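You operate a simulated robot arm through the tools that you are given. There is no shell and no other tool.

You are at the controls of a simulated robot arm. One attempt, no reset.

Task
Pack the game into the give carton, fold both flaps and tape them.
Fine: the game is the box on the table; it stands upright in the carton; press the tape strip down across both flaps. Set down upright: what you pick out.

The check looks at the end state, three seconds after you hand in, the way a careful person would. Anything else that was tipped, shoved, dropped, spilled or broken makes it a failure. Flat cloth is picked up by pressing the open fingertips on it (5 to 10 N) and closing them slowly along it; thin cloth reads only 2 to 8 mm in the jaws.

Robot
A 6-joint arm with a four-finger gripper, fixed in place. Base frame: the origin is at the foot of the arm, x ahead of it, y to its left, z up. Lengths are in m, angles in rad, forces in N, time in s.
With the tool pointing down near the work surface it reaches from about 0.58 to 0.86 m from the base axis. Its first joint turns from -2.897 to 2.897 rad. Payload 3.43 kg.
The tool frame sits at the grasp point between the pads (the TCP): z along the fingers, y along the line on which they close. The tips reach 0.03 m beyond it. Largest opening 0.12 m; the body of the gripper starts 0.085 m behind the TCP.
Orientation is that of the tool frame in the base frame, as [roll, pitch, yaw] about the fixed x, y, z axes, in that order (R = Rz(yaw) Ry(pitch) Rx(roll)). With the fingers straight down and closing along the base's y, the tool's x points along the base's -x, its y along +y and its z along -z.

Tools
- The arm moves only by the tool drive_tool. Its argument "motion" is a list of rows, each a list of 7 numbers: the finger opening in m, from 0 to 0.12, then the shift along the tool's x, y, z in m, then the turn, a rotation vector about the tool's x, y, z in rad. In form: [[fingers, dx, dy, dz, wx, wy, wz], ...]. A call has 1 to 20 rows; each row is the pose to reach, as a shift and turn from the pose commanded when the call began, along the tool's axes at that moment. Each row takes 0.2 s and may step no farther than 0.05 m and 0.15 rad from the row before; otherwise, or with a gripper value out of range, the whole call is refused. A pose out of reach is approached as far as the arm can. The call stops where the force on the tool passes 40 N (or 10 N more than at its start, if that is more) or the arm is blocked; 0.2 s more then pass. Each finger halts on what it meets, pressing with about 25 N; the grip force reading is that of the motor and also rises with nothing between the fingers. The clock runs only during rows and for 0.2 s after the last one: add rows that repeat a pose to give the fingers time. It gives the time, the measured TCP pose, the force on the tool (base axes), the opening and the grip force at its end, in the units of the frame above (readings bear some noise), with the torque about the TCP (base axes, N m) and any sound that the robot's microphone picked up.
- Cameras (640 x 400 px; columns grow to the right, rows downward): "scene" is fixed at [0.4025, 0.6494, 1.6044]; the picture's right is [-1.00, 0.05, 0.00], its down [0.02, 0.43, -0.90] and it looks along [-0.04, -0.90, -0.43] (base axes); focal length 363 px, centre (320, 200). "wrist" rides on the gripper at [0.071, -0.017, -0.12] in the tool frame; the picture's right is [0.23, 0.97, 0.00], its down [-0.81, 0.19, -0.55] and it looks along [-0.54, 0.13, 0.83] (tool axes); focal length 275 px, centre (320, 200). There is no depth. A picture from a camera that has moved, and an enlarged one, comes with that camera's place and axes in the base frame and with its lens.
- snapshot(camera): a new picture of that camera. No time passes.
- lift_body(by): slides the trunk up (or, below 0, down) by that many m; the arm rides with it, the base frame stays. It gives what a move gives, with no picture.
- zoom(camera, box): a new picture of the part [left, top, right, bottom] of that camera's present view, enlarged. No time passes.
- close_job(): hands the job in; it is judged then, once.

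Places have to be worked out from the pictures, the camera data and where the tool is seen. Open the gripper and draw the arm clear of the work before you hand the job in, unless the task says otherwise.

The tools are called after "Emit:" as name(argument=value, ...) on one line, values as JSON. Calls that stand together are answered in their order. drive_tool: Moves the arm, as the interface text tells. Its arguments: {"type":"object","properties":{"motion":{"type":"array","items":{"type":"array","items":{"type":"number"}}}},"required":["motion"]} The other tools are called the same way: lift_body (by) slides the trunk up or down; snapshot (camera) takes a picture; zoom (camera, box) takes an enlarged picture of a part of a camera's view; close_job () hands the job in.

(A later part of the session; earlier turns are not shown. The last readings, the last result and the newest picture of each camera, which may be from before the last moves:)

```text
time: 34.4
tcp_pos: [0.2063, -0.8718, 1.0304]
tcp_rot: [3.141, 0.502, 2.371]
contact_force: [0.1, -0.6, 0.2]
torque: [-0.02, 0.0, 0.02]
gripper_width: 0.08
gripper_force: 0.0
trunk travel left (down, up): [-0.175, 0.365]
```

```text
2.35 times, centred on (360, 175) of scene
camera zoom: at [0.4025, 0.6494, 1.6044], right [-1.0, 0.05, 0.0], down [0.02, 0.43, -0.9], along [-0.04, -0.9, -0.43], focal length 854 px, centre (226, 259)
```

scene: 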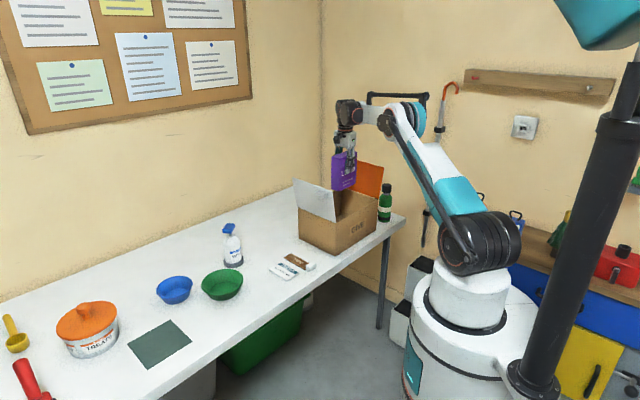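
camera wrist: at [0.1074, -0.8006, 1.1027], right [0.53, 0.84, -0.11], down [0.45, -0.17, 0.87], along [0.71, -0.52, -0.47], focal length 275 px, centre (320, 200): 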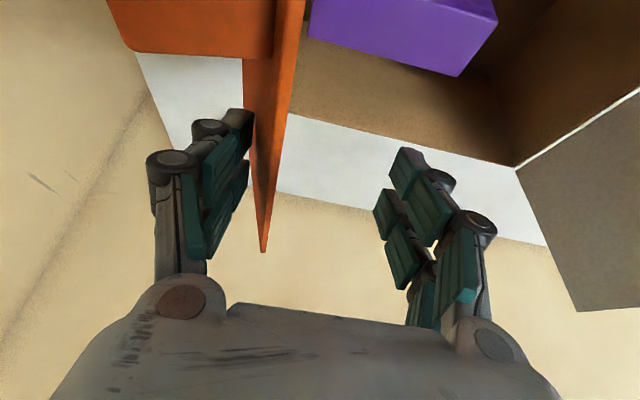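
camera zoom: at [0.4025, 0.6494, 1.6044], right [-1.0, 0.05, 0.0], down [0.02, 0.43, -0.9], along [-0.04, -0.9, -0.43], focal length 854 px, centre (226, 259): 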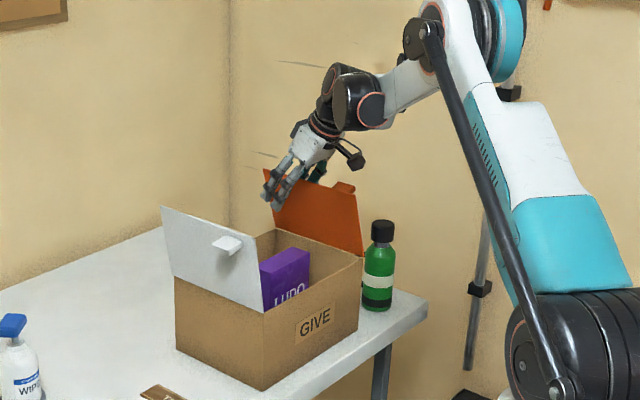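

The flap folds with negligible force and is past vertical. I continue inward while lowering slightly.

Emit:
drive_tool(motion=[[0.08, 0, 0.012, 0, 0, 0, 0], [0.08, 0, 0.024, 0, 0, 0, 0], [0.08, 0.002, 0.036, 0.004, 0, 0, 0], [0.08, 0.005, 0.048, 0.009, 0, 0, 0], [0.08, 0.008, 0.06, 0.015, 0, 0, 0], [0.08, 0.012, 0.072, 0.022, 0, 0, 0], [0.08, 0.017, 0.084, 0.031, 0, 0, 0], [0.08, 0.022, 0.094, 0.04, 0, 0, 0], [0.08, 0.022, 0.094, 0.04, 0, 0, 0]])

Emit:
snapshot(camera="wrist")

Emit:
zoom(camera="scene", box=[260, 90, 460, 260])

```text
time: 36.4
tcp_pos: [0.2705, -0.8056, 0.9851]
tcp_rot: [-3.14, 0.499, 2.371]
contact_force: [0.0, -0.2, -0.1]
torque: [0.0, 0.02, -0.01]
gripper_width: 0.0801
gripper_force: 0.1
trunk travel left (down, up): [-0.175, 0.365]
```

```text
taken
camera wrist: at [0.1723, -0.7328, 1.0579], right [0.53, 0.84, -0.11], down [0.45, -0.17, 0.87], along [0.71, -0.52, -0.47], focal length 275 px, centre (320, 200)
```

wrist: 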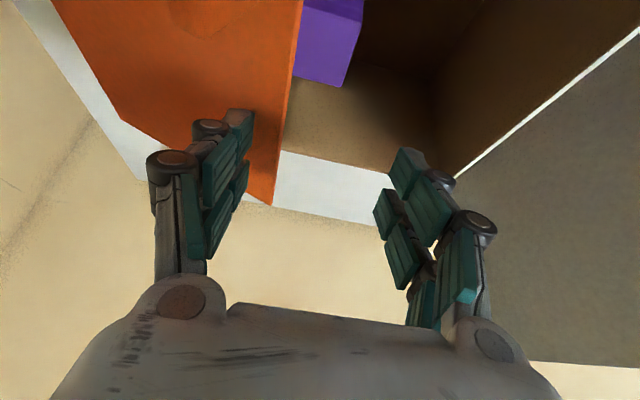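

```text
2.35 times, centred on (360, 175) of scene
camera zoom: at [0.4025, 0.6494, 1.6044], right [-1.0, 0.05, 0.0], down [0.02, 0.43, -0.9], along [-0.04, -0.9, -0.43], focal length 854 px, centre (226, 259)
```

zoom: 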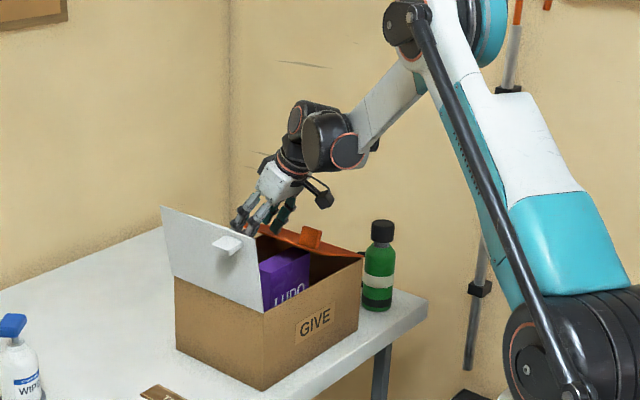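

The flap is about half folded and holds there by friction. I raise clear of it, close the fingers and shift back over the flap to press it down from above.

Emit:
drive_tool(motion=[[0.08, -0.012, 0.004, -0.022, 0, 0, 0], [0.08, -0.024, 0.004, -0.043, 0, 0, 0], [0.08, -0.036, 0.004, -0.066, 0, 0, 0], [0.05, -0.036, -0.02, -0.066, 0, 0, 0], [0.02, -0.036, -0.045, -0.066, 0, 0, 0], [0.0, -0.036, -0.065, -0.066, 0, 0, 0], [0.0, -0.036, -0.065, -0.066, 0, 0, 0]])

Emit:
snapshot(camera="wrist")

Emit:
zoom(camera="scene", box=[260, 90, 460, 260])

```text
time: 38.0
tcp_pos: [0.2277, -0.8519, 1.058]
tcp_rot: [-3.141, 0.5, 2.371]
contact_force: [0.4, -0.2, 0.0]
torque: [0.03, 0.0, -0.01]
gripper_width: 0.0002
gripper_force: 25.2
trunk travel left (down, up): [-0.175, 0.365]
```

```text
taken
camera wrist: at [0.1283, -0.7792, 1.1323], right [0.53, 0.84, -0.11], down [0.45, -0.17, 0.87], along [0.71, -0.52, -0.47], focal length 275 px, centre (320, 200)
```

wrist: 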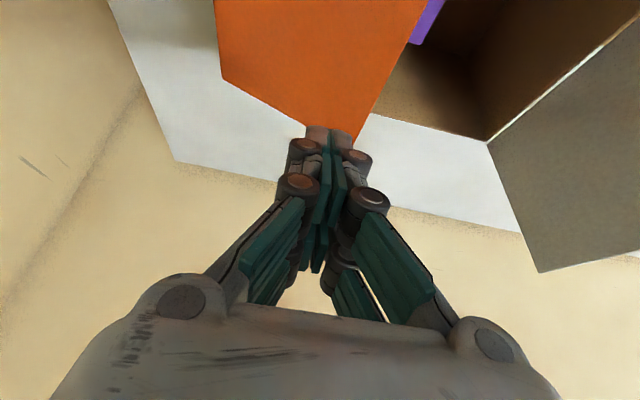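

```text
2.35 times, centred on (360, 175) of scene
camera zoom: at [0.4025, 0.6494, 1.6044], right [-1.0, 0.05, 0.0], down [0.02, 0.43, -0.9], along [-0.04, -0.9, -0.43], focal length 854 px, centre (226, 259)
```

zoom: 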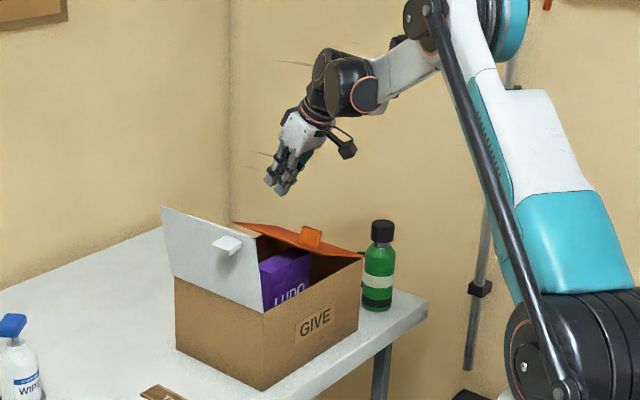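

The flap rests about 30° above closed. I press it down with the closed fingertips (tip currently about z 1.03) toward z≈0.895.

Emit:
drive_tool(motion=[[0.0, 0.0144, 0, 0.0263, 0, 0, 0], [0.0, 0.0288, 0, 0.0526, 0, 0, 0], [0.0, 0.036, 0, 0.0658, 0, 0, 0], [0.0, 0.0432, 0, 0.079, 0, 0, 0], [0.0, 0.0503, 0, 0.0921, 0, 0, 0], [0.0, 0.0551, 0, 0.1009, 0, 0, 0], [0.0, 0.0599, 0, 0.1097, 0, 0, 0], [0.0, 0.0633, 0, 0.1158, 0, 0, 0], [0.0, 0.0633, 0, 0.1158, 0, 0, 0]])

Emit:
snapshot(camera="wrist")

Emit:
zoom(camera="scene", box=[260, 90, 460, 260])

```text
time: 39.8
tcp_pos: [0.2245, -0.852, 0.9397]
tcp_rot: [-3.139, 0.508, 2.37]
contact_force: [-4.4, 6.4, 45.4]
torque: [0.6, 0.37, 0.32]
gripper_width: 0.006
gripper_force: 33.1
trunk travel left (down, up): [-0.175, 0.365]
stopped in row 8: the force on the tool passed its limit at 53 N (the readings are from after the stop); the commanded pose is now the measured one
```

```text
taken
camera wrist: at [0.1268, -0.7787, 1.0112], right [0.53, 0.84, -0.11], down [0.45, -0.17, 0.88], along [0.72, -0.52, -0.47], focal length 275 px, centre (320, 200)
```

wrist: 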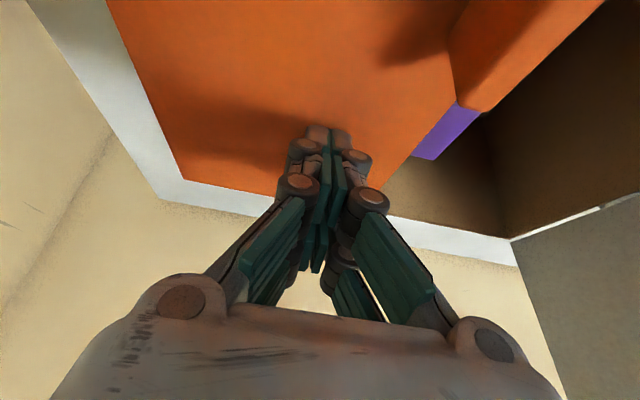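

```text
2.35 times, centred on (360, 175) of scene
camera zoom: at [0.4025, 0.6494, 1.6044], right [-1.0, 0.05, 0.0], down [0.02, 0.43, -0.9], along [-0.04, -0.9, -0.43], focal length 854 px, centre (226, 259)
```

zoom: 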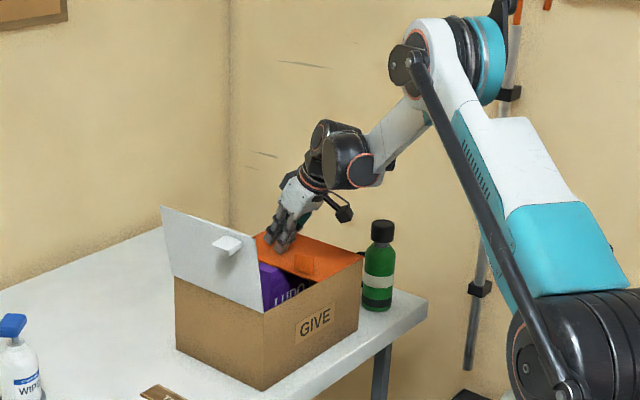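

Contact stopped me at 53 N with the flap apparently at or near rim level. I back off upward a little and inspect whether the flap is closed or lying on something.

Emit:
drive_tool(motion=[[0.0, -0.0048, 0, -0.0088, 0, 0, 0], [0.0, -0.0144, 0, -0.0263, 0, 0, 0], [0.0, -0.0288, 0, -0.0526, 0, 0, 0], [0.0, -0.048, 0, -0.088, 0, 0, 0], [0.0, -0.048, 0, -0.088, 0, 0, 0]])

Emit:
zoom(camera="scene", box=[290, 170, 390, 260])

Emit:
snapshot(camera="wrist")

```text
time: 41.0
tcp_pos: [0.2276, -0.855, 1.0348]
tcp_rot: [-3.141, 0.504, 2.372]
contact_force: [0.1, 0.8, -0.3]
torque: [-0.04, -0.02, 0.01]
gripper_width: 0.0001
gripper_force: 33.2
trunk travel left (down, up): [-0.175, 0.365]
```

```text
4.44 times, centred on (340, 215) of scene
camera zoom: at [0.4025, 0.6494, 1.6044], right [-1.0, 0.05, 0.0], down [0.02, 0.43, -0.9], along [-0.04, -0.9, -0.43], focal length 1614 px, centre (231, 133)
```

zoom: 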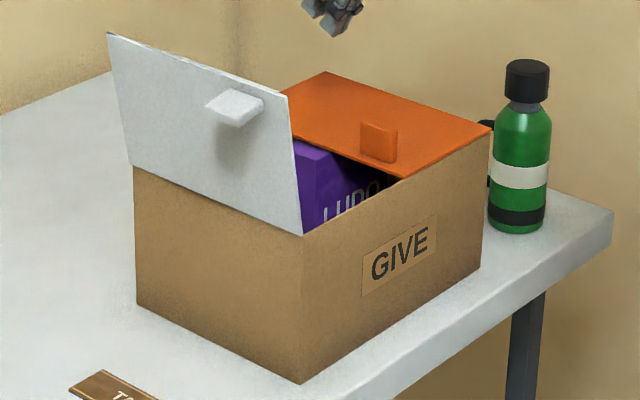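

```text
taken
camera wrist: at [0.1289, -0.7834, 1.1074], right [0.53, 0.84, -0.11], down [0.45, -0.17, 0.88], along [0.72, -0.52, -0.47], focal length 275 px, centre (320, 200)
```

wrist: 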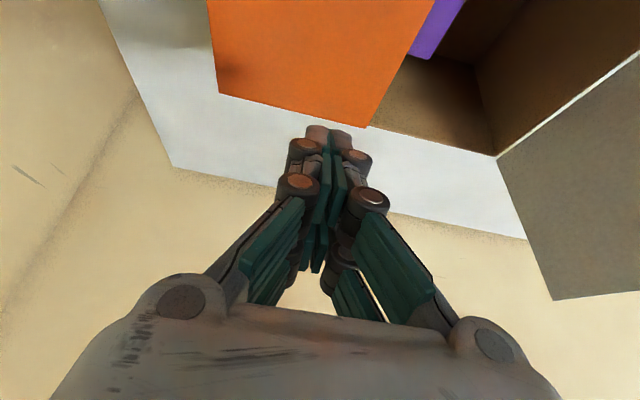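

The orange flap now lies flat at rim level over half of the opening. Next I rise and move over the white flap's top edge (estimated u≈-0.214, z≈1.04), opening the fingers to straddle it.

Emit:
drive_tool(motion=[[0.02, -0.0228, 0.01, -0.0417, 0, 0, 0], [0.05, -0.0455, 0.04, -0.0834, 0, 0, 0], [0.08, -0.0479, 0.085, -0.0878, 0, 0, 0], [0.08, -0.0479, 0.13, -0.0878, 0, 0, 0], [0.08, -0.0479, 0.175, -0.0878, 0, 0, 0], [0.08, -0.0479, 0.215, -0.0878, 0, 0, 0], [0.08, -0.0479, 0.24, -0.0878, 0, 0, 0], [0.08, -0.0479, 0.24, -0.0878, 0, 0, 0]])

Emit:
snapshot(camera="wrist")

Emit:
zoom(camera="scene", box=[260, 90, 460, 260])

```text
refused: row 2 steps farther than a row can; nothing moved
```

```text
taken
camera wrist: at [0.1289, -0.7834, 1.1074], right [0.53, 0.84, -0.11], down [0.45, -0.17, 0.88], along [0.72, -0.52, -0.47], focal length 275 px, centre (320, 200)
```

wrist: 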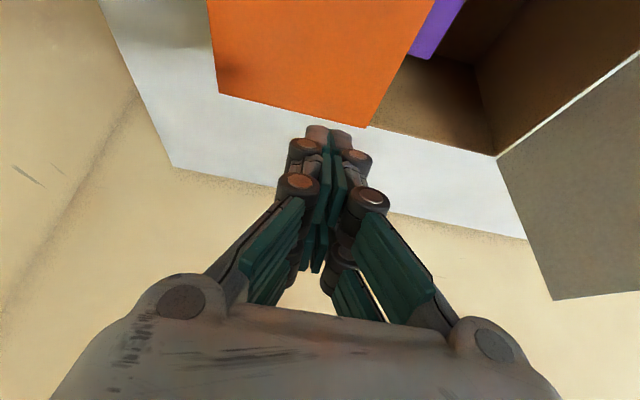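

```text
2.35 times, centred on (360, 175) of scene
camera zoom: at [0.4025, 0.6494, 1.6044], right [-1.0, 0.05, 0.0], down [0.02, 0.43, -0.9], along [-0.04, -0.9, -0.43], focal length 854 px, centre (226, 259)
```

zoom: 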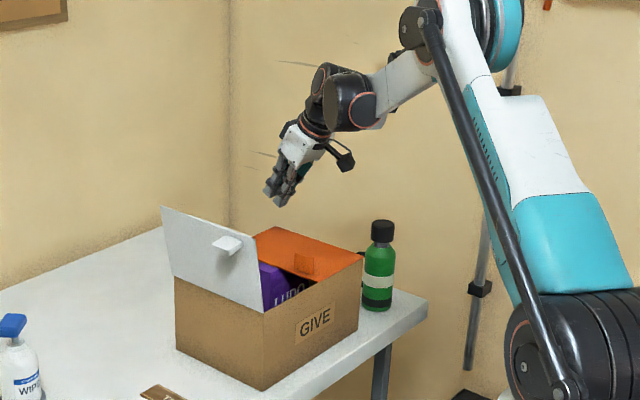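

One step was too long, so nothing moved. I resend with smaller steps: straight up first, then across.

Emit:
drive_tool(motion=[[0.02, -0.019, 0, -0.0345, 0, 0, 0], [0.04, -0.036, 0.01, -0.066, 0, 0, 0], [0.06, -0.0479, 0.04, -0.0878, 0, 0, 0], [0.08, -0.0479, 0.085, -0.0878, 0, 0, 0], [0.08, -0.0479, 0.13, -0.0878, 0, 0, 0], [0.08, -0.0479, 0.175, -0.0878, 0, 0, 0], [0.08, -0.0479, 0.215, -0.0878, 0, 0, 0], [0.08, -0.0479, 0.24, -0.0878, 0, 0, 0], [0.08, -0.0479, 0.24, -0.0878, 0, 0, 0]])

Emit:
snapshot(camera="wrist")

Emit:
zoom(camera="scene", box=[260, 90, 460, 260])

```text
time: 43.0
tcp_pos: [0.3931, -0.6802, 1.132]
tcp_rot: [-3.14, 0.504, 2.371]
contact_force: [-0.4, -0.5, 0.9]
torque: [-0.01, 0.01, 0.0]
gripper_width: 0.0799
gripper_force: 0.0
trunk travel left (down, up): [-0.175, 0.365]
```

```text
taken
camera wrist: at [0.2946, -0.6076, 1.2042], right [0.53, 0.84, -0.11], down [0.45, -0.17, 0.88], along [0.71, -0.52, -0.47], focal length 275 px, centre (320, 200)
```

wrist: 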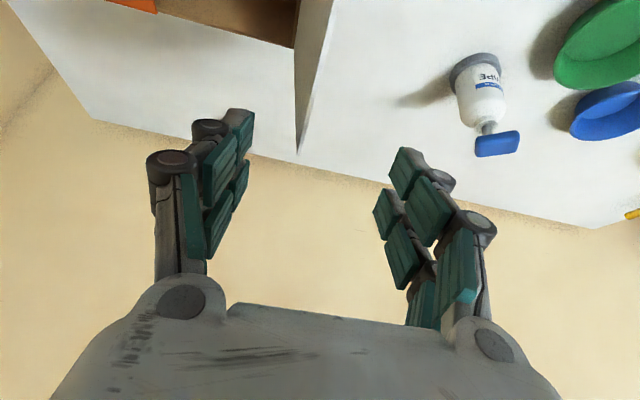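

```text
2.35 times, centred on (360, 175) of scene
camera zoom: at [0.4025, 0.6494, 1.6044], right [-1.0, 0.05, 0.0], down [0.02, 0.43, -0.9], along [-0.04, -0.9, -0.43], focal length 854 px, centre (226, 259)
```

zoom: 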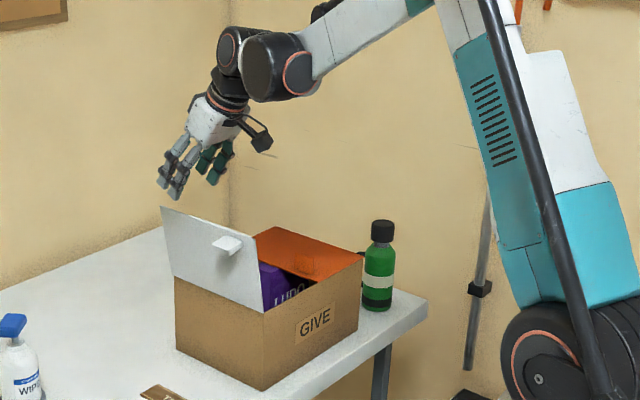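

The white flap's top edge is at u≈-0.229, within the fingers. I lower 0.10 m with a small shift to centre on it.

Emit:
drive_tool(motion=[[0.08, 0.012, -0.006, 0.022, 0, 0, 0], [0.08, 0.024, -0.012, 0.044, 0, 0, 0], [0.08, 0.036, -0.012, 0.066, 0, 0, 0], [0.08, 0.048, -0.012, 0.088, 0, 0, 0], [0.08, 0.048, -0.012, 0.088, 0, 0, 0]])

Emit:
snapshot(camera="wrist")

Emit:
zoom(camera="scene", box=[260, 90, 460, 260])

```text
time: 44.2
tcp_pos: [0.3871, -0.6877, 1.0304]
tcp_rot: [-3.141, 0.503, 2.369]
contact_force: [-0.3, -0.5, 0.1]
torque: [-0.03, 0.01, 0.01]
gripper_width: 0.08
gripper_force: 0.2
trunk travel left (down, up): [-0.175, 0.365]
```

```text
taken
camera wrist: at [0.2874, -0.6162, 1.1043], right [0.53, 0.84, -0.11], down [0.45, -0.17, 0.88], along [0.71, -0.52, -0.47], focal length 275 px, centre (320, 200)
```

wrist: 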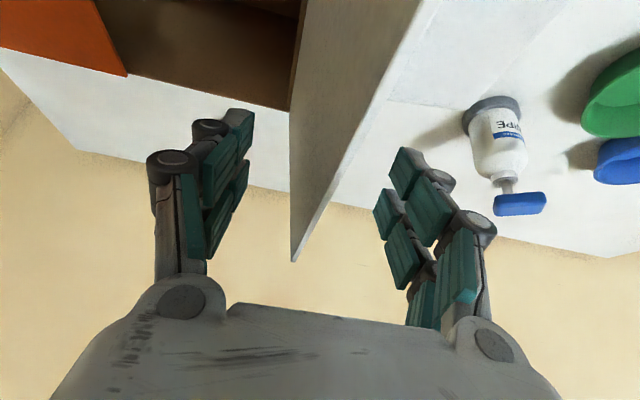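

```text
2.35 times, centred on (360, 175) of scene
camera zoom: at [0.4025, 0.6494, 1.6044], right [-1.0, 0.05, 0.0], down [0.02, 0.43, -0.9], along [-0.04, -0.9, -0.43], focal length 854 px, centre (226, 259)
```

zoom: 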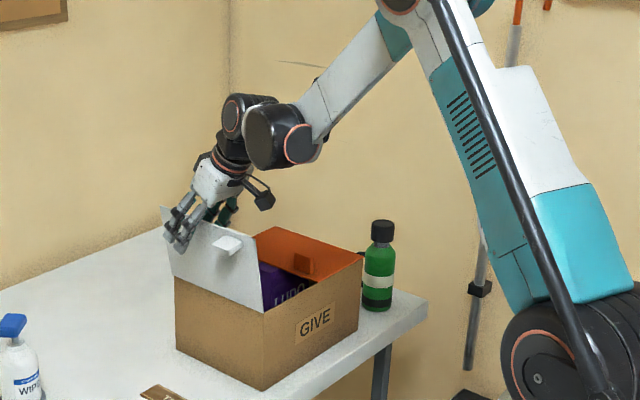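

Straddled cleanly. I sweep the white flap inward the same way, lowering near the end.

Emit:
drive_tool(motion=[[0.08, 0, -0.015, 0, 0, 0, 0], [0.08, 0, -0.03, 0, 0, 0, 0], [0.08, 0, -0.04, 0, 0, 0, 0], [0.08, 0, -0.05, 0, 0, 0, 0], [0.08, 0, -0.06, 0, 0, 0, 0], [0.08, 0, -0.07, 0, 0, 0, 0], [0.08, 0, -0.08, 0, 0, 0, 0], [0.08, 0, -0.09, 0, 0, 0, 0], [0.08, 0, -0.1, 0, 0, 0, 0], [0.08, 0, -0.112, 0, 0, 0, 0], [0.08, 0, -0.124, 0, 0, 0, 0], [0.08, 0.002, -0.136, 0.004, 0, 0, 0], [0.08, 0.005, -0.148, 0.009, 0, 0, 0], [0.08, 0.008, -0.16, 0.015, 0, 0, 0], [0.08, 0.012, -0.172, 0.022, 0, 0, 0], [0.08, 0.017, -0.184, 0.031, 0, 0, 0], [0.08, 0.021, -0.192, 0.038, 0, 0, 0], [0.08, 0.021, -0.192, 0.038, 0, 0, 0]])

Emit:
snapshot(camera="wrist")

Emit:
zoom(camera="scene", box=[260, 90, 460, 260])

```text
time: 48.0
tcp_pos: [0.2519, -0.8272, 0.9901]
tcp_rot: [-3.142, 0.505, 2.369]
contact_force: [-0.1, 0.0, 0.1]
torque: [0.01, 0.01, -0.03]
gripper_width: 0.0799
gripper_force: 0.0
trunk travel left (down, up): [-0.175, 0.365]
```

```text
taken
camera wrist: at [0.1534, -0.7553, 1.0625], right [0.53, 0.84, -0.11], down [0.45, -0.17, 0.88], along [0.71, -0.52, -0.47], focal length 275 px, centre (320, 200)
```

wrist: 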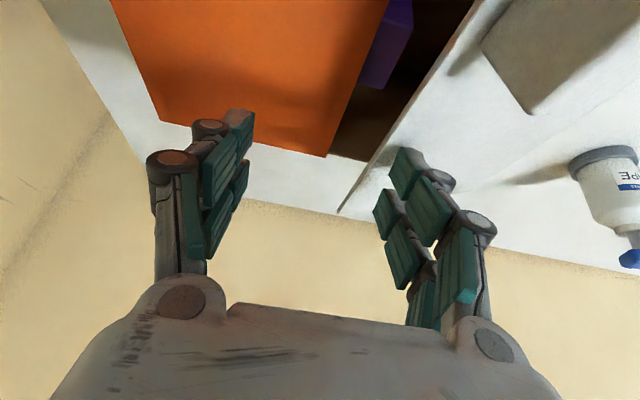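

```text
2.35 times, centred on (360, 175) of scene
camera zoom: at [0.4025, 0.6494, 1.6044], right [-1.0, 0.05, 0.0], down [0.02, 0.43, -0.9], along [-0.04, -0.9, -0.43], focal length 854 px, centre (226, 259)
```

zoom: 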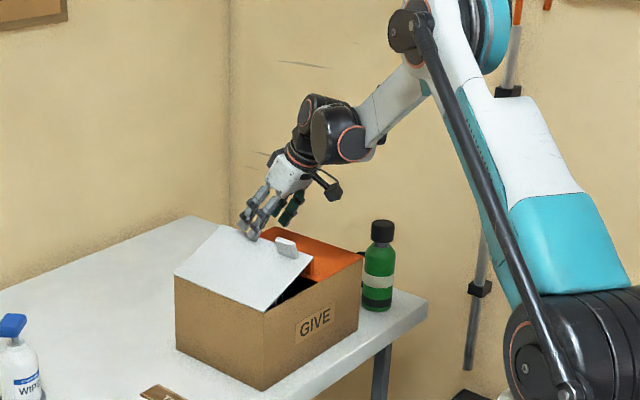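

The white flap is folded well past vertical. I rise, close the fingers and shift over it.

Emit:
drive_tool(motion=[[0.08, -0.012, -0.004, -0.022, 0, 0, 0], [0.08, -0.024, -0.004, -0.043, 0, 0, 0], [0.08, -0.036, -0.004, -0.066, 0, 0, 0], [0.05, -0.036, 0.02, -0.066, 0, 0, 0], [0.02, -0.036, 0.045, -0.066, 0, 0, 0], [0.0, -0.036, 0.062, -0.066, 0, 0, 0], [0.0, -0.036, 0.062, -0.066, 0, 0, 0]])

Emit:
snapshot(camera="wrist")

Emit:
zoom(camera="scene", box=[260, 90, 460, 260])

```text
time: 49.6
tcp_pos: [0.2949, -0.7828, 1.0656]
tcp_rot: [-3.14, 0.503, 2.372]
contact_force: [-0.5, 0.0, -0.7]
torque: [-0.01, -0.01, 0.0]
gripper_width: 0.0
gripper_force: 24.8
trunk travel left (down, up): [-0.175, 0.365]
```

```text
taken
camera wrist: at [0.1953, -0.7103, 1.1385], right [0.53, 0.84, -0.11], down [0.45, -0.17, 0.88], along [0.71, -0.52, -0.47], focal length 275 px, centre (320, 200)
```

wrist: 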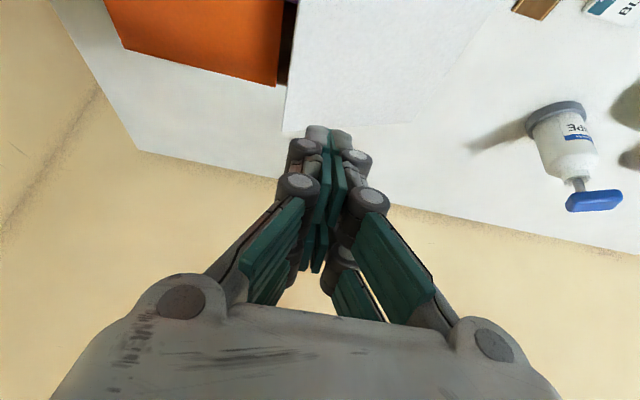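

```text
2.35 times, centred on (360, 175) of scene
camera zoom: at [0.4025, 0.6494, 1.6044], right [-1.0, 0.05, 0.0], down [0.02, 0.43, -0.9], along [-0.04, -0.9, -0.43], focal length 854 px, centre (226, 259)
```

zoom: 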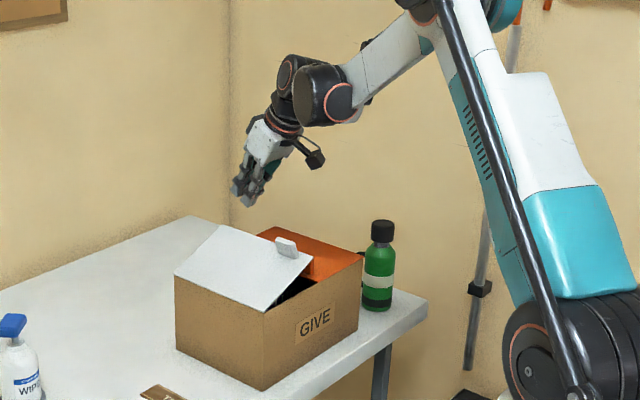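

I press down over the white flap at u≈-0.357.

Emit:
drive_tool(motion=[[0.0, 0.0144, 0, 0.0263, 0, 0, 0], [0.0, 0.0288, 0, 0.0526, 0, 0, 0], [0.0, 0.036, 0, 0.0658, 0, 0, 0], [0.0, 0.0432, 0, 0.079, 0, 0, 0], [0.0, 0.0503, 0, 0.0921, 0, 0, 0], [0.0, 0.0551, 0, 0.1009, 0, 0, 0], [0.0, 0.0585, 0, 0.107, 0, 0, 0], [0.0, 0.06, 0, 0.1097, 0, 0, 0], [0.0, 0.06, 0, 0.1097, 0, 0, 0]])

Emit:
zoom(camera="scene", box=[290, 170, 390, 260])

Emit:
snapshot(camera="wrist")

```text
time: 51.6
tcp_pos: [0.2955, -0.7834, 0.9412]
tcp_rot: [-3.141, 0.505, 2.371]
contact_force: [0.0, 0.2, 0.5]
torque: [0.01, 0.0, 0.02]
gripper_width: 0.0
gripper_force: 25.1
trunk travel left (down, up): [-0.175, 0.365]
```

```text
4.44 times, centred on (340, 215) of scene
camera zoom: at [0.4025, 0.6494, 1.6044], right [-1.0, 0.05, 0.0], down [0.02, 0.43, -0.9], along [-0.04, -0.9, -0.43], focal length 1614 px, centre (231, 133)
```

zoom: 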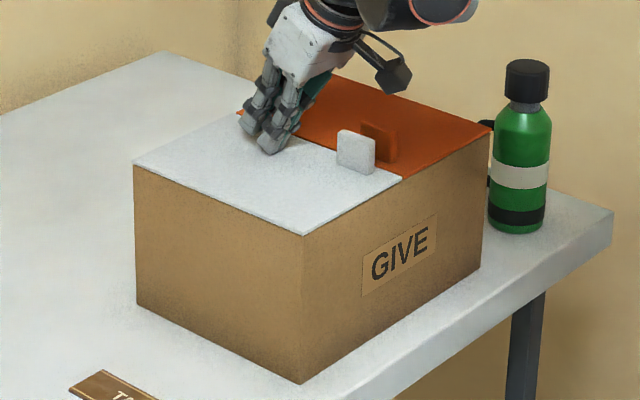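

```text
taken
camera wrist: at [0.1956, -0.7105, 1.0133], right [0.53, 0.84, -0.11], down [0.45, -0.17, 0.88], along [0.71, -0.52, -0.47], focal length 275 px, centre (320, 200)
```

wrist: 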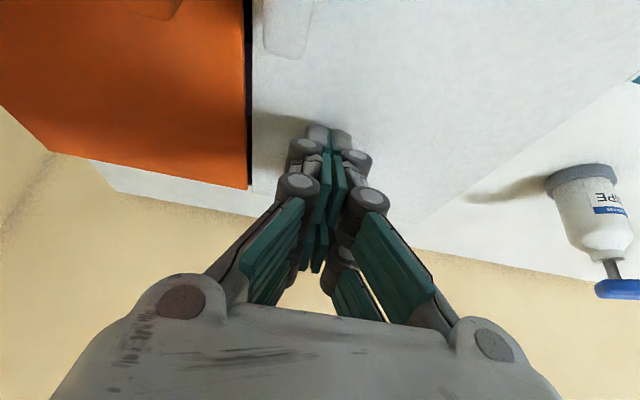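

The white flap looks level now with hardly any force. I press a few millimetres more to feel its end stop.

Emit:
drive_tool(motion=[[0.0, 0.001, 0, 0.0018, 0, 0, 0], [0.0, 0.002, 0, 0.0036, 0, 0, 0], [0.0, 0.0029, 0, 0.0053, 0, 0, 0], [0.0, 0.0029, 0, 0.0053, 0, 0, 0]])

```text
time: 52.6
tcp_pos: [0.2959, -0.7813, 0.9374]
tcp_rot: [-3.138, 0.509, 2.37]
contact_force: [0.1, -1.2, 22.5]
torque: [0.09, 0.14, 0.01]
gripper_width: 0.0057
gripper_force: 33.0
trunk travel left (down, up): [-0.175, 0.365]
stopped in row 4: the force on the tool passed its limit at 41 N (the readings are from after the stop); the commanded pose is now the measured one
```

The white flap hit its stop at about 40 N, so it is closed. I rise straight up and back off to view the closed carton.

Emit:
drive_tool(motion=[[0.0, -0.0048, 0, -0.0088, 0, 0, 0], [0.0, -0.0144, 0, -0.0263, 0, 0, 0], [0.0, -0.03, 0, -0.055, 0, 0, 0], [0.0, -0.05, 0.01, -0.09, 0, 0, 0], [0.0, -0.07, 0.02, -0.125, 0, 0, 0], [0.0, -0.09, 0.03, -0.16, 0, 0, 0], [0.0, -0.11, 0.03, -0.18, 0, 0, 0], [0.0, -0.11, 0.03, -0.18, 0, 0, 0]])

Emit:
zoom(camera="scene", box=[280, 160, 400, 260])

Emit:
snapshot(camera="wrist")

```text
time: 54.4
tcp_pos: [0.3226, -0.7663, 1.1507]
tcp_rot: [-3.139, 0.507, 2.37]
contact_force: [-0.1, 0.7, 1.0]
torque: [0.01, -0.01, -0.01]
gripper_width: 0.0002
gripper_force: 33.6
trunk travel left (down, up): [-0.175, 0.365]
```

```text
4.00 times, centred on (340, 210) of scene
camera zoom: at [0.4025, 0.6494, 1.6044], right [-1.0, 0.05, 0.0], down [0.02, 0.43, -0.9], along [-0.04, -0.9, -0.43], focal length 1452 px, centre (240, 160)
```

zoom: 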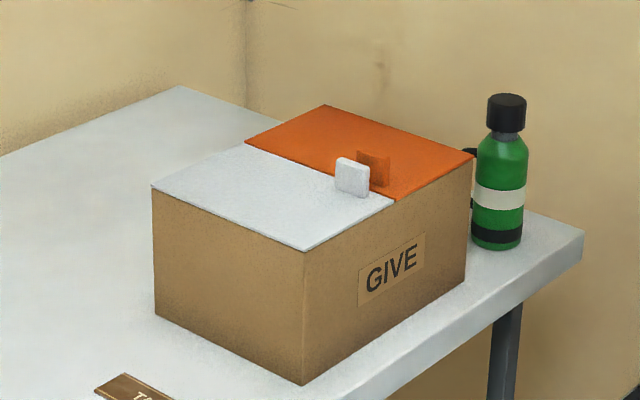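

```text
taken
camera wrist: at [0.2244, -0.6938, 1.223], right [0.53, 0.84, -0.11], down [0.45, -0.17, 0.88], along [0.72, -0.52, -0.47], focal length 275 px, centre (320, 200)
```

wrist: 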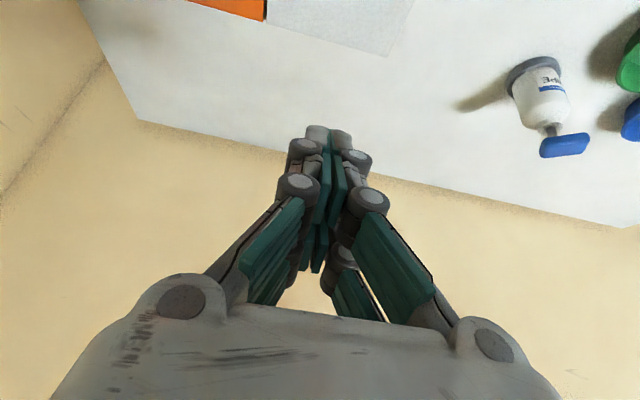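

Both flaps lie flat with a clean seam at u≈-0.41. Now the tape: its tab is at about u -0.123, n 0.645, with the strip extending about 0.13 m outward; I move above the tab with the tool untilted.

Emit:
drive_tool(motion=[[0.02, 0.0218, 0.029, 0.0043, 0, 0.0721, 0], [0.04, 0.0436, 0.058, 0.0085, 0, 0.1443, 0], [0.06, 0.0654, 0.087, 0.0128, 0, 0.2164, 0], [0.08, 0.0871, 0.116, 0.0171, 0, 0.2886, 0], [0.08, 0.1089, 0.145, 0.0214, 0, 0.3607, 0], [0.08, 0.1307, 0.174, 0.0256, 0, 0.4329, 0], [0.08, 0.1525, 0.203, 0.0299, 0, 0.505, 0], [0.08, 0.1525, 0.203, 0.0299, 0, 0.505, 0]])

Emit:
snapshot(camera="wrist")

Emit:
zoom(camera="scene", box=[260, 230, 340, 300])

```text
time: 56.2
tcp_pos: [0.3785, -0.5388, 1.0444]
tcp_rot: [-3.141, 0.003, 2.368]
contact_force: [0.4, 0.1, 0.6]
torque: [0.0, 0.0, 0.0]
gripper_width: 0.08
gripper_force: 0.1
trunk travel left (down, up): [-0.175, 0.365]
```

```text
taken
camera wrist: at [0.3154, -0.5006, 1.166], right [0.51, 0.86, 0.0], down [0.71, -0.43, 0.55], along [0.47, -0.29, -0.83], focal length 275 px, centre (320, 200)
```

wrist: 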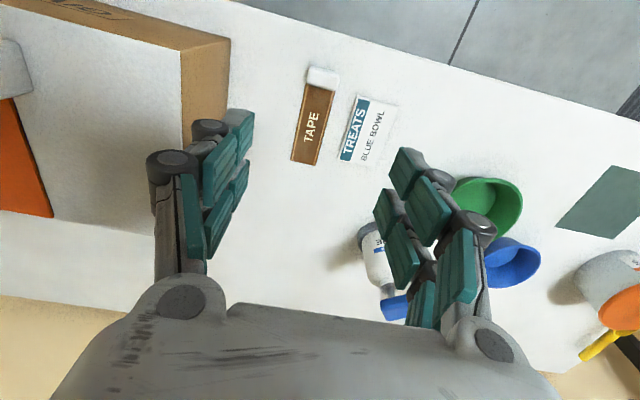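

```text
5.71 times, centred on (300, 265) of scene
camera zoom: at [0.4025, 0.6494, 1.6044], right [-1.0, 0.05, 0.0], down [0.02, 0.43, -0.9], along [-0.04, -0.9, -0.43], focal length 2075 px, centre (434, -171)
```

zoom: 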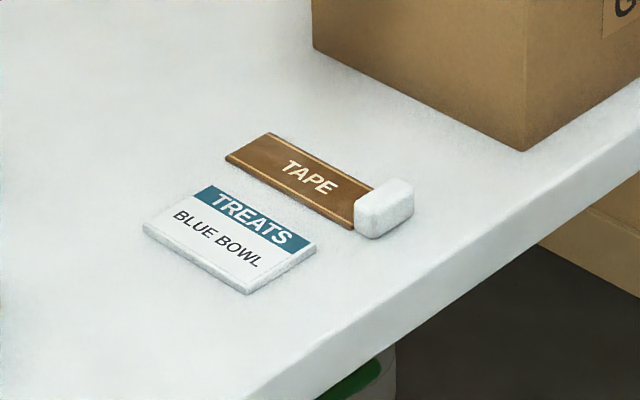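

The tape strip lies along n (u≈-0.118, n 0.659–0.783) and its tab is centred at about n 0.641, some 42 mm wide. I descend over the tab with a 65 mm opening to z≈0.80 and check.

Emit:
drive_tool(motion=[[0.065, 0.003, 0.003, 0.04, 0, 0, 0], [0.065, 0.006, 0.0055, 0.08, 0, 0, 0], [0.065, 0.006, 0.0055, 0.12, 0, 0, 0], [0.065, 0.006, 0.0055, 0.16, 0, 0, 0], [0.065, 0.006, 0.0055, 0.2, 0, 0, 0], [0.065, 0.006, 0.0055, 0.235, 0, 0, 0], [0.065, 0.006, 0.0055, 0.235, 0, 0, 0]])

Emit:
snapshot(camera="wrist")

Emit:
zoom(camera="scene", box=[250, 210, 350, 300])

```text
time: 57.8
tcp_pos: [0.3802, -0.5315, 0.8112]
tcp_rot: [-3.141, 0.003, 2.372]
contact_force: [0.4, -0.6, -0.7]
torque: [0.01, 0.03, 0.0]
gripper_width: 0.065
gripper_force: 0.1
trunk travel left (down, up): [-0.175, 0.365]
```

```text
taken
camera wrist: at [0.3163, -0.4932, 0.9335], right [0.51, 0.86, 0.0], down [0.71, -0.43, 0.55], along [0.47, -0.29, -0.83], focal length 275 px, centre (320, 200)
```

wrist: 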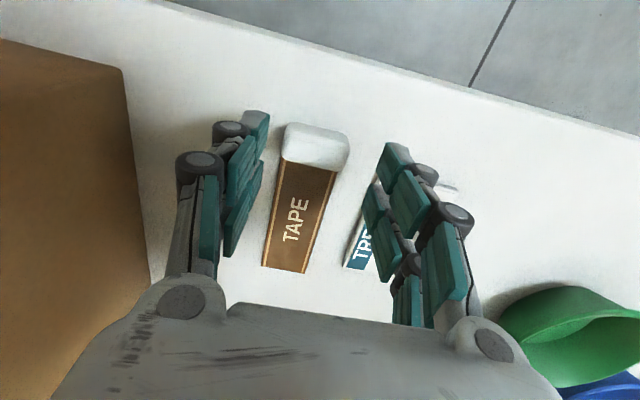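

```text
4.44 times, centred on (300, 255) of scene
camera zoom: at [0.4025, 0.6494, 1.6044], right [-1.0, 0.05, 0.0], down [0.02, 0.43, -0.9], along [-0.04, -0.9, -0.43], focal length 1614 px, centre (409, -44)
```

zoom: 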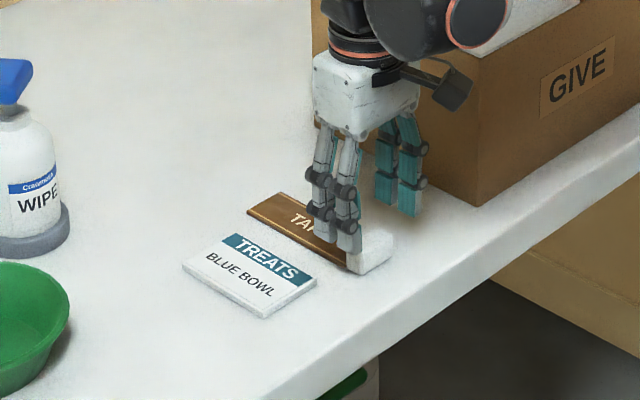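

The tab is centred between the fingertips. I lower 43 mm more so the tips sit just above the table.

Emit:
drive_tool(motion=[[0.065, 0.0005, -0.002, 0.015, 0, 0, 0], [0.065, 0.0005, -0.002, 0.03, 0, 0, 0], [0.065, 0.0005, -0.002, 0.038, 0, 0, 0], [0.065, 0.0005, -0.002, 0.043, 0, 0, 0], [0.065, 0.0005, -0.002, 0.043, 0, 0, 0]])

Emit:
snapshot(camera="wrist")

Emit:
zoom(camera="scene", box=[270, 230, 340, 290])

```text
time: 59.0
tcp_pos: [0.3784, -0.5326, 0.7686]
tcp_rot: [-3.139, 0.005, 2.369]
contact_force: [0.6, -0.8, 0.3]
torque: [0.01, 0.02, 0.02]
gripper_width: 0.0647
gripper_force: 0.0
trunk travel left (down, up): [-0.175, 0.365]
```

```text
taken
camera wrist: at [0.3146, -0.4941, 0.89], right [0.51, 0.86, 0.0], down [0.71, -0.43, 0.56], along [0.48, -0.29, -0.83], focal length 275 px, centre (320, 200)
```

wrist: 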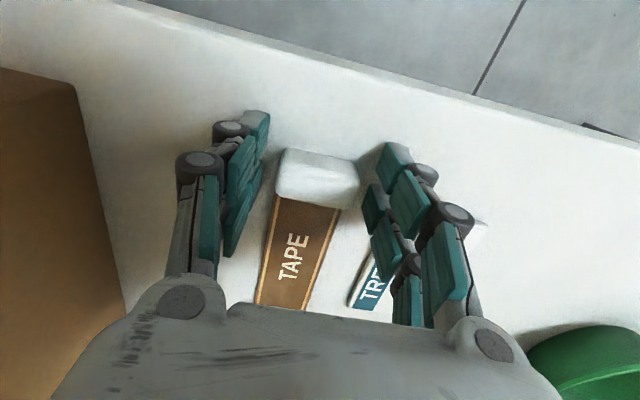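

```text
6.67 times, centred on (305, 260) of scene
camera zoom: at [0.4025, 0.6494, 1.6044], right [-1.0, 0.05, 0.0], down [0.02, 0.43, -0.9], along [-0.04, -0.9, -0.43], focal length 2421 px, centre (420, -200)
```

zoom: 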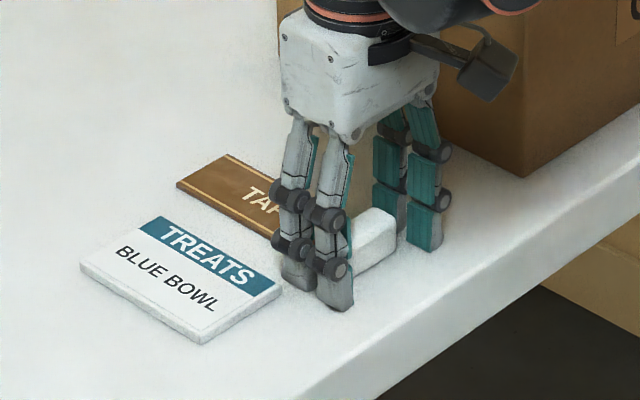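

Aligned; I close on the tab slowly.

Emit:
drive_tool(motion=[[0.055, 0, 0, 0, 0, 0, 0], [0.048, 0, 0, 0, 0, 0, 0], [0.042, 0, 0, 0, 0, 0, 0], [0.036, 0, 0, 0, 0, 0, 0], [0.03, 0, 0, 0, 0, 0, 0], [0.025, 0, 0, 0, 0, 0, 0], [0.025, 0, 0, 0, 0, 0, 0]])

Emit:
snapshot(camera="wrist")

```text
time: 60.6
tcp_pos: [0.3778, -0.5312, 0.7705]
tcp_rot: [-3.139, 0.005, 2.368]
contact_force: [13.2, 1.4, 37.1]
torque: [0.84, -0.44, -0.19]
gripper_width: 0.0444
gripper_force: 24.9
trunk travel left (down, up): [-0.175, 0.365]
```

```text
taken
camera wrist: at [0.3147, -0.4927, 0.8915], right [0.51, 0.86, 0.0], down [0.71, -0.42, 0.56], along [0.48, -0.29, -0.83], focal length 275 px, centre (320, 200)
```

wrist: 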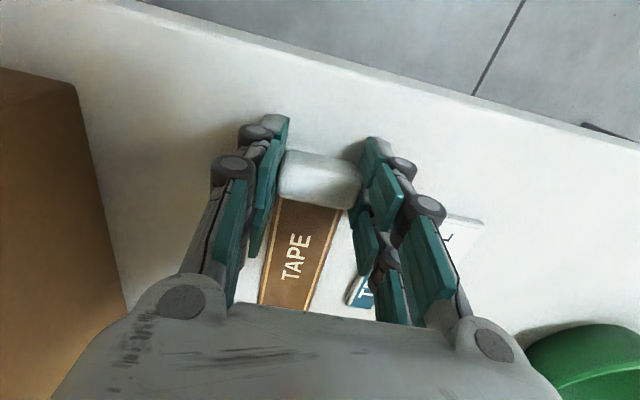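

The tab is gripped (44.4 mm), with the tips pressing the table somewhat. I lift straight up, which relieves that.

Emit:
drive_tool(motion=[[0.025, 0, 0, -0.004, 0, 0, 0], [0.025, 0, 0, -0.012, 0, 0, 0], [0.025, 0, 0, -0.03, 0, 0, 0], [0.025, 0, 0, -0.06, 0, 0, 0], [0.025, 0, 0, -0.1, 0, 0, 0], [0.025, 0, 0, -0.1, 0, 0, 0]])

Emit:
snapshot(camera="wrist")

Emit:
zoom(camera="scene", box=[250, 190, 350, 290])

```text
time: 62.0
tcp_pos: [0.3764, -0.535, 0.868]
tcp_rot: [-3.139, 0.004, 2.369]
contact_force: [0.0, 0.0, 0.1]
torque: [-0.01, -0.03, 0.02]
gripper_width: 0.0437
gripper_force: 25.2
trunk travel left (down, up): [-0.175, 0.365]
```

```text
taken
camera wrist: at [0.3134, -0.4958, 0.9896], right [0.51, 0.86, 0.0], down [0.71, -0.43, 0.56], along [0.48, -0.29, -0.83], focal length 275 px, centre (320, 200)
```

wrist: 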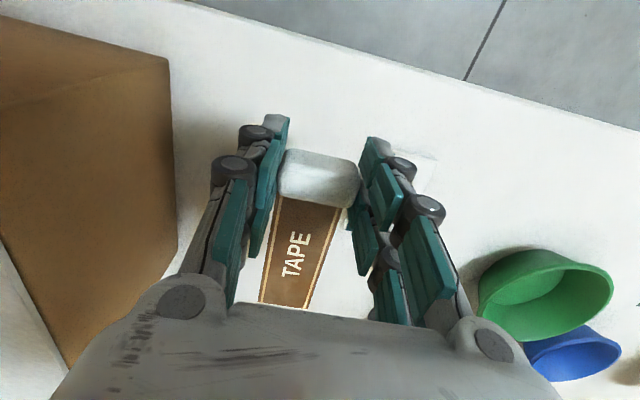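

```text
4.00 times, centred on (300, 240) of scene
camera zoom: at [0.4025, 0.6494, 1.6044], right [-1.0, 0.05, 0.0], down [0.02, 0.43, -0.9], along [-0.04, -0.9, -0.43], focal length 1452 px, centre (400, 40)
```

zoom: 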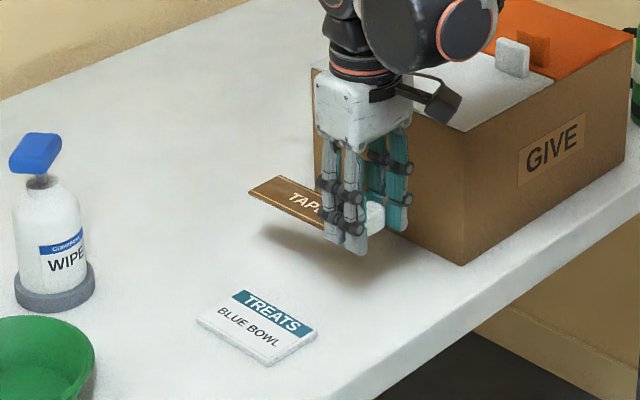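

The tape is held level and the card is undisturbed. I raise it to z≈1.06 and swing it 90° so the strip points across the seam, moving the tab over the white flap at u≈-0.324, n≈0.78.

Emit:
drive_tool(motion=[[0.025, 0, 0, -0.0384, 0, 0, 0], [0.025, 0, 0, -0.0768, 0, 0, 0], [0.025, 0, 0, -0.1152, 0, 0, 0], [0.025, 0, 0, -0.1536, 0, 0, 0], [0.025, 0, 0, -0.192, 0, 0, 0], [0.025, -0.0125, -0.0184, -0.192, 0, 0, 0.1428], [0.025, -0.0249, -0.0367, -0.192, 0, 0, 0.2856], [0.025, -0.0374, -0.0551, -0.192, 0, 0, 0.4284], [0.025, -0.0498, -0.0735, -0.192, 0, 0, 0.5712], [0.025, -0.0623, -0.0918, -0.192, 0, 0, 0.714], [0.025, -0.0747, -0.1102, -0.192, 0, 0, 0.8568], [0.025, -0.0872, -0.1285, -0.192, 0, 0, 0.9996], [0.025, -0.0996, -0.1469, -0.192, 0, 0, 1.1424], [0.025, -0.1121, -0.1653, -0.192, 0, 0, 1.2852], [0.025, -0.1245, -0.1836, -0.192, 0, 0, 1.428], [0.025, -0.137, -0.202, -0.192, 0, 0, 1.5708], [0.025, -0.137, -0.202, -0.192, 0, 0, 1.5708]])

Emit:
snapshot(camera="wrist")

Emit:
zoom(camera="scene", box=[260, 110, 420, 270])

```text
time: 65.6
tcp_pos: [0.3343, -0.7729, 1.0602]
tcp_rot: [3.139, 0.001, 0.799]
contact_force: [0.3, 0.1, -0.3]
torque: [0.03, 0.0, -0.01]
gripper_width: 0.0438
gripper_force: 24.5
trunk travel left (down, up): [-0.175, 0.365]
```

```text
taken
camera wrist: at [0.3714, -0.7091, 1.1822], right [0.86, -0.52, 0.0], down [-0.43, -0.71, 0.55], along [-0.28, -0.48, -0.83], focal length 275 px, centre (320, 200)
```

wrist: 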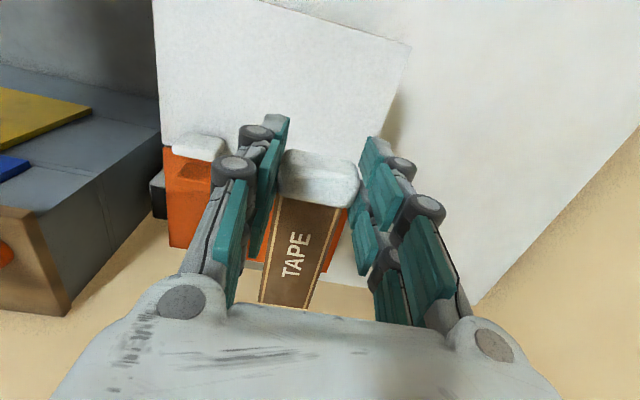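

```text
2.50 times, centred on (340, 190) of scene
camera zoom: at [0.4025, 0.6494, 1.6044], right [-1.0, 0.05, 0.0], down [0.02, 0.43, -0.9], along [-0.04, -0.9, -0.43], focal length 908 px, centre (270, 225)
```

zoom: 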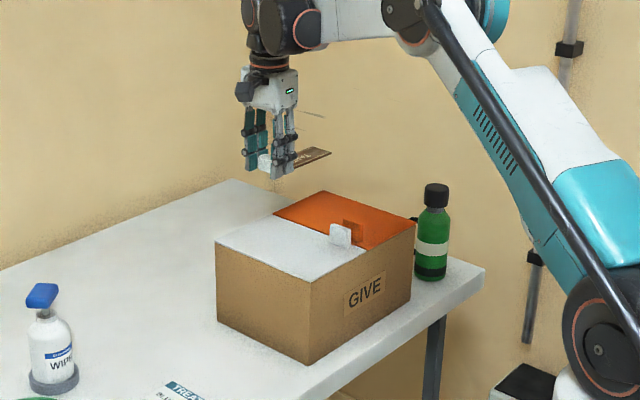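

Seam confirmed at u≈-0.402 and the strip is centred over it at n≈0.778, clear of the flap tabs. I descend to just above the flaps.

Emit:
drive_tool(motion=[[0.025, 0, 0, 0.03, 0, 0, 0], [0.025, 0, 0, 0.06, 0, 0, 0], [0.025, 0, 0, 0.085, 0, 0, 0], [0.025, 0, 0, 0.1, 0, 0, 0], [0.025, 0, 0, 0.106, 0, 0, 0], [0.025, 0, 0, 0.106, 0, 0, 0]])

Emit:
snapshot(camera="wrist")

Emit:
zoom(camera="scene", box=[280, 150, 400, 260])

```text
time: 67.0
tcp_pos: [0.3338, -0.7721, 0.9555]
tcp_rot: [3.138, 0.003, 0.799]
contact_force: [-0.2, -0.4, 0.1]
torque: [-0.03, 0.0, 0.01]
gripper_width: 0.0441
gripper_force: 25.1
trunk travel left (down, up): [-0.175, 0.365]
```

```text
taken
camera wrist: at [0.3711, -0.7079, 1.0781], right [0.86, -0.51, 0.0], down [-0.43, -0.71, 0.55], along [-0.28, -0.48, -0.83], focal length 275 px, centre (320, 200)
```

wrist: 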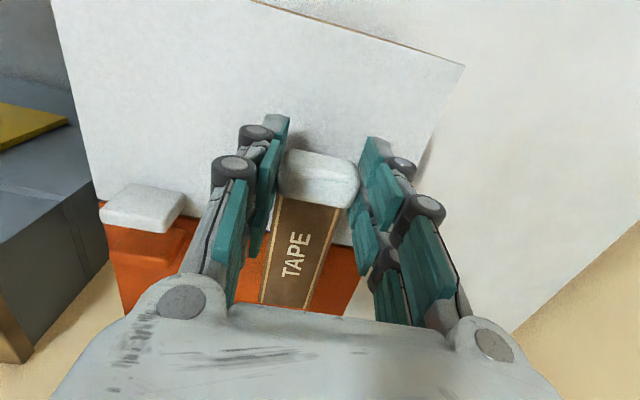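

```text
3.64 times, centred on (340, 205) of scene
camera zoom: at [0.4025, 0.6494, 1.6044], right [-1.0, 0.05, 0.0], down [0.02, 0.43, -0.9], along [-0.04, -0.9, -0.43], focal length 1320 px, centre (247, 182)
```

zoom: 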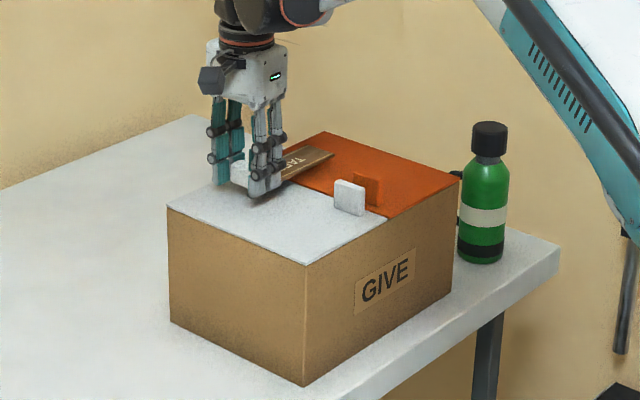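

Good alignment. I lower in small steps to touch the flaps.

Emit:
drive_tool(motion=[[0.025, 0, 0, 0.003, 0, 0, 0], [0.025, 0, 0, 0.006, 0, 0, 0], [0.025, 0, 0, 0.009, 0, 0, 0], [0.025, 0, 0, 0.012, 0, 0, 0], [0.025, 0, 0, 0.012, 0, 0, 0]])

```text
time: 68.2
tcp_pos: [0.3331, -0.7724, 0.9424]
tcp_rot: [3.138, 0.002, 0.799]
contact_force: [0.2, 0.1, 0.2]
torque: [0.01, -0.01, -0.03]
gripper_width: 0.0438
gripper_force: 25.1
trunk travel left (down, up): [-0.175, 0.365]
```

No contact yet at 0.942; I continue down in 2 mm steps.

Emit:
drive_tool(motion=[[0.025, 0, 0, 0.002, 0, 0, 0], [0.025, 0, 0, 0.004, 0, 0, 0], [0.025, 0, 0, 0.006, 0, 0, 0], [0.025, 0, 0, 0.006, 0, 0, 0]])

```text
time: 69.2
tcp_pos: [0.3336, -0.7727, 0.9376]
tcp_rot: [3.139, -0.001, 0.798]
contact_force: [0.6, -1.6, 6.3]
torque: [-0.5, 0.45, 0.09]
gripper_width: 0.0437
gripper_force: 25.1
trunk travel left (down, up): [-0.175, 0.365]
```

Contact at 6 N, starting on the orange end of the strip. I push slightly further to seat the tab end as well.

Emit:
drive_tool(motion=[[0.025, 0, 0, 0.001, 0, 0, 0], [0.025, 0, 0, 0.002, 0, 0, 0], [0.025, 0, 0, 0.003, 0, 0, 0], [0.025, 0, 0, 0.003, 0, 0, 0]])

Emit:
zoom(camera="scene", box=[300, 170, 380, 230])

Emit:
snapshot(camera="wrist")

```text
time: 70.2
tcp_pos: [0.3344, -0.771, 0.9368]
tcp_rot: [3.137, 0.001, 0.8]
contact_force: [4.4, -10.3, 23.9]
torque: [-0.94, 0.21, 0.49]
gripper_width: 0.0441
gripper_force: 25.0
trunk travel left (down, up): [-0.175, 0.365]
```

```text
6.67 times, centred on (340, 200) of scene
camera zoom: at [0.4025, 0.6494, 1.6044], right [-1.0, 0.05, 0.0], down [0.02, 0.43, -0.9], along [-0.04, -0.9, -0.43], focal length 2421 px, centre (187, 200)
```

zoom: 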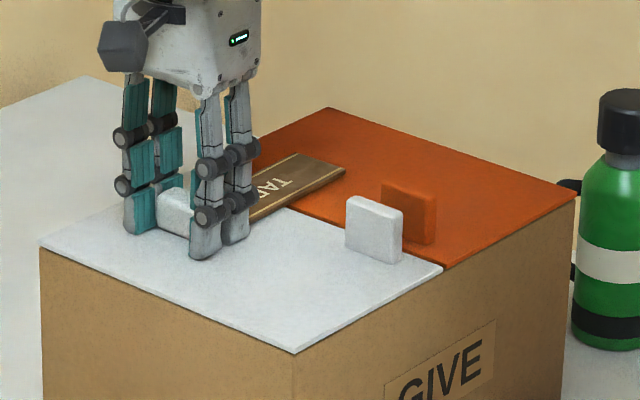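

```text
taken
camera wrist: at [0.3703, -0.7079, 1.0576], right [0.86, -0.51, 0.0], down [-0.43, -0.71, 0.56], along [-0.28, -0.48, -0.83], focal length 275 px, centre (320, 200)
```

wrist: 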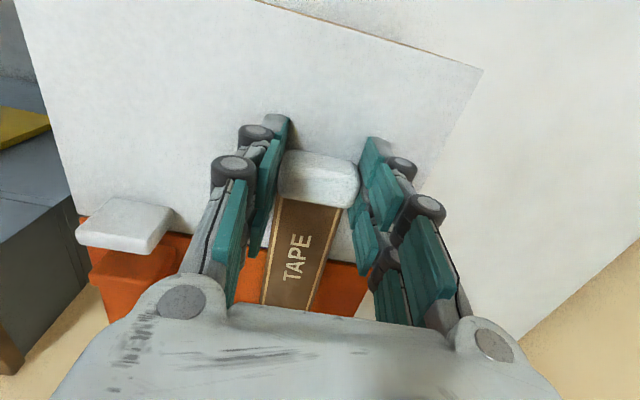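

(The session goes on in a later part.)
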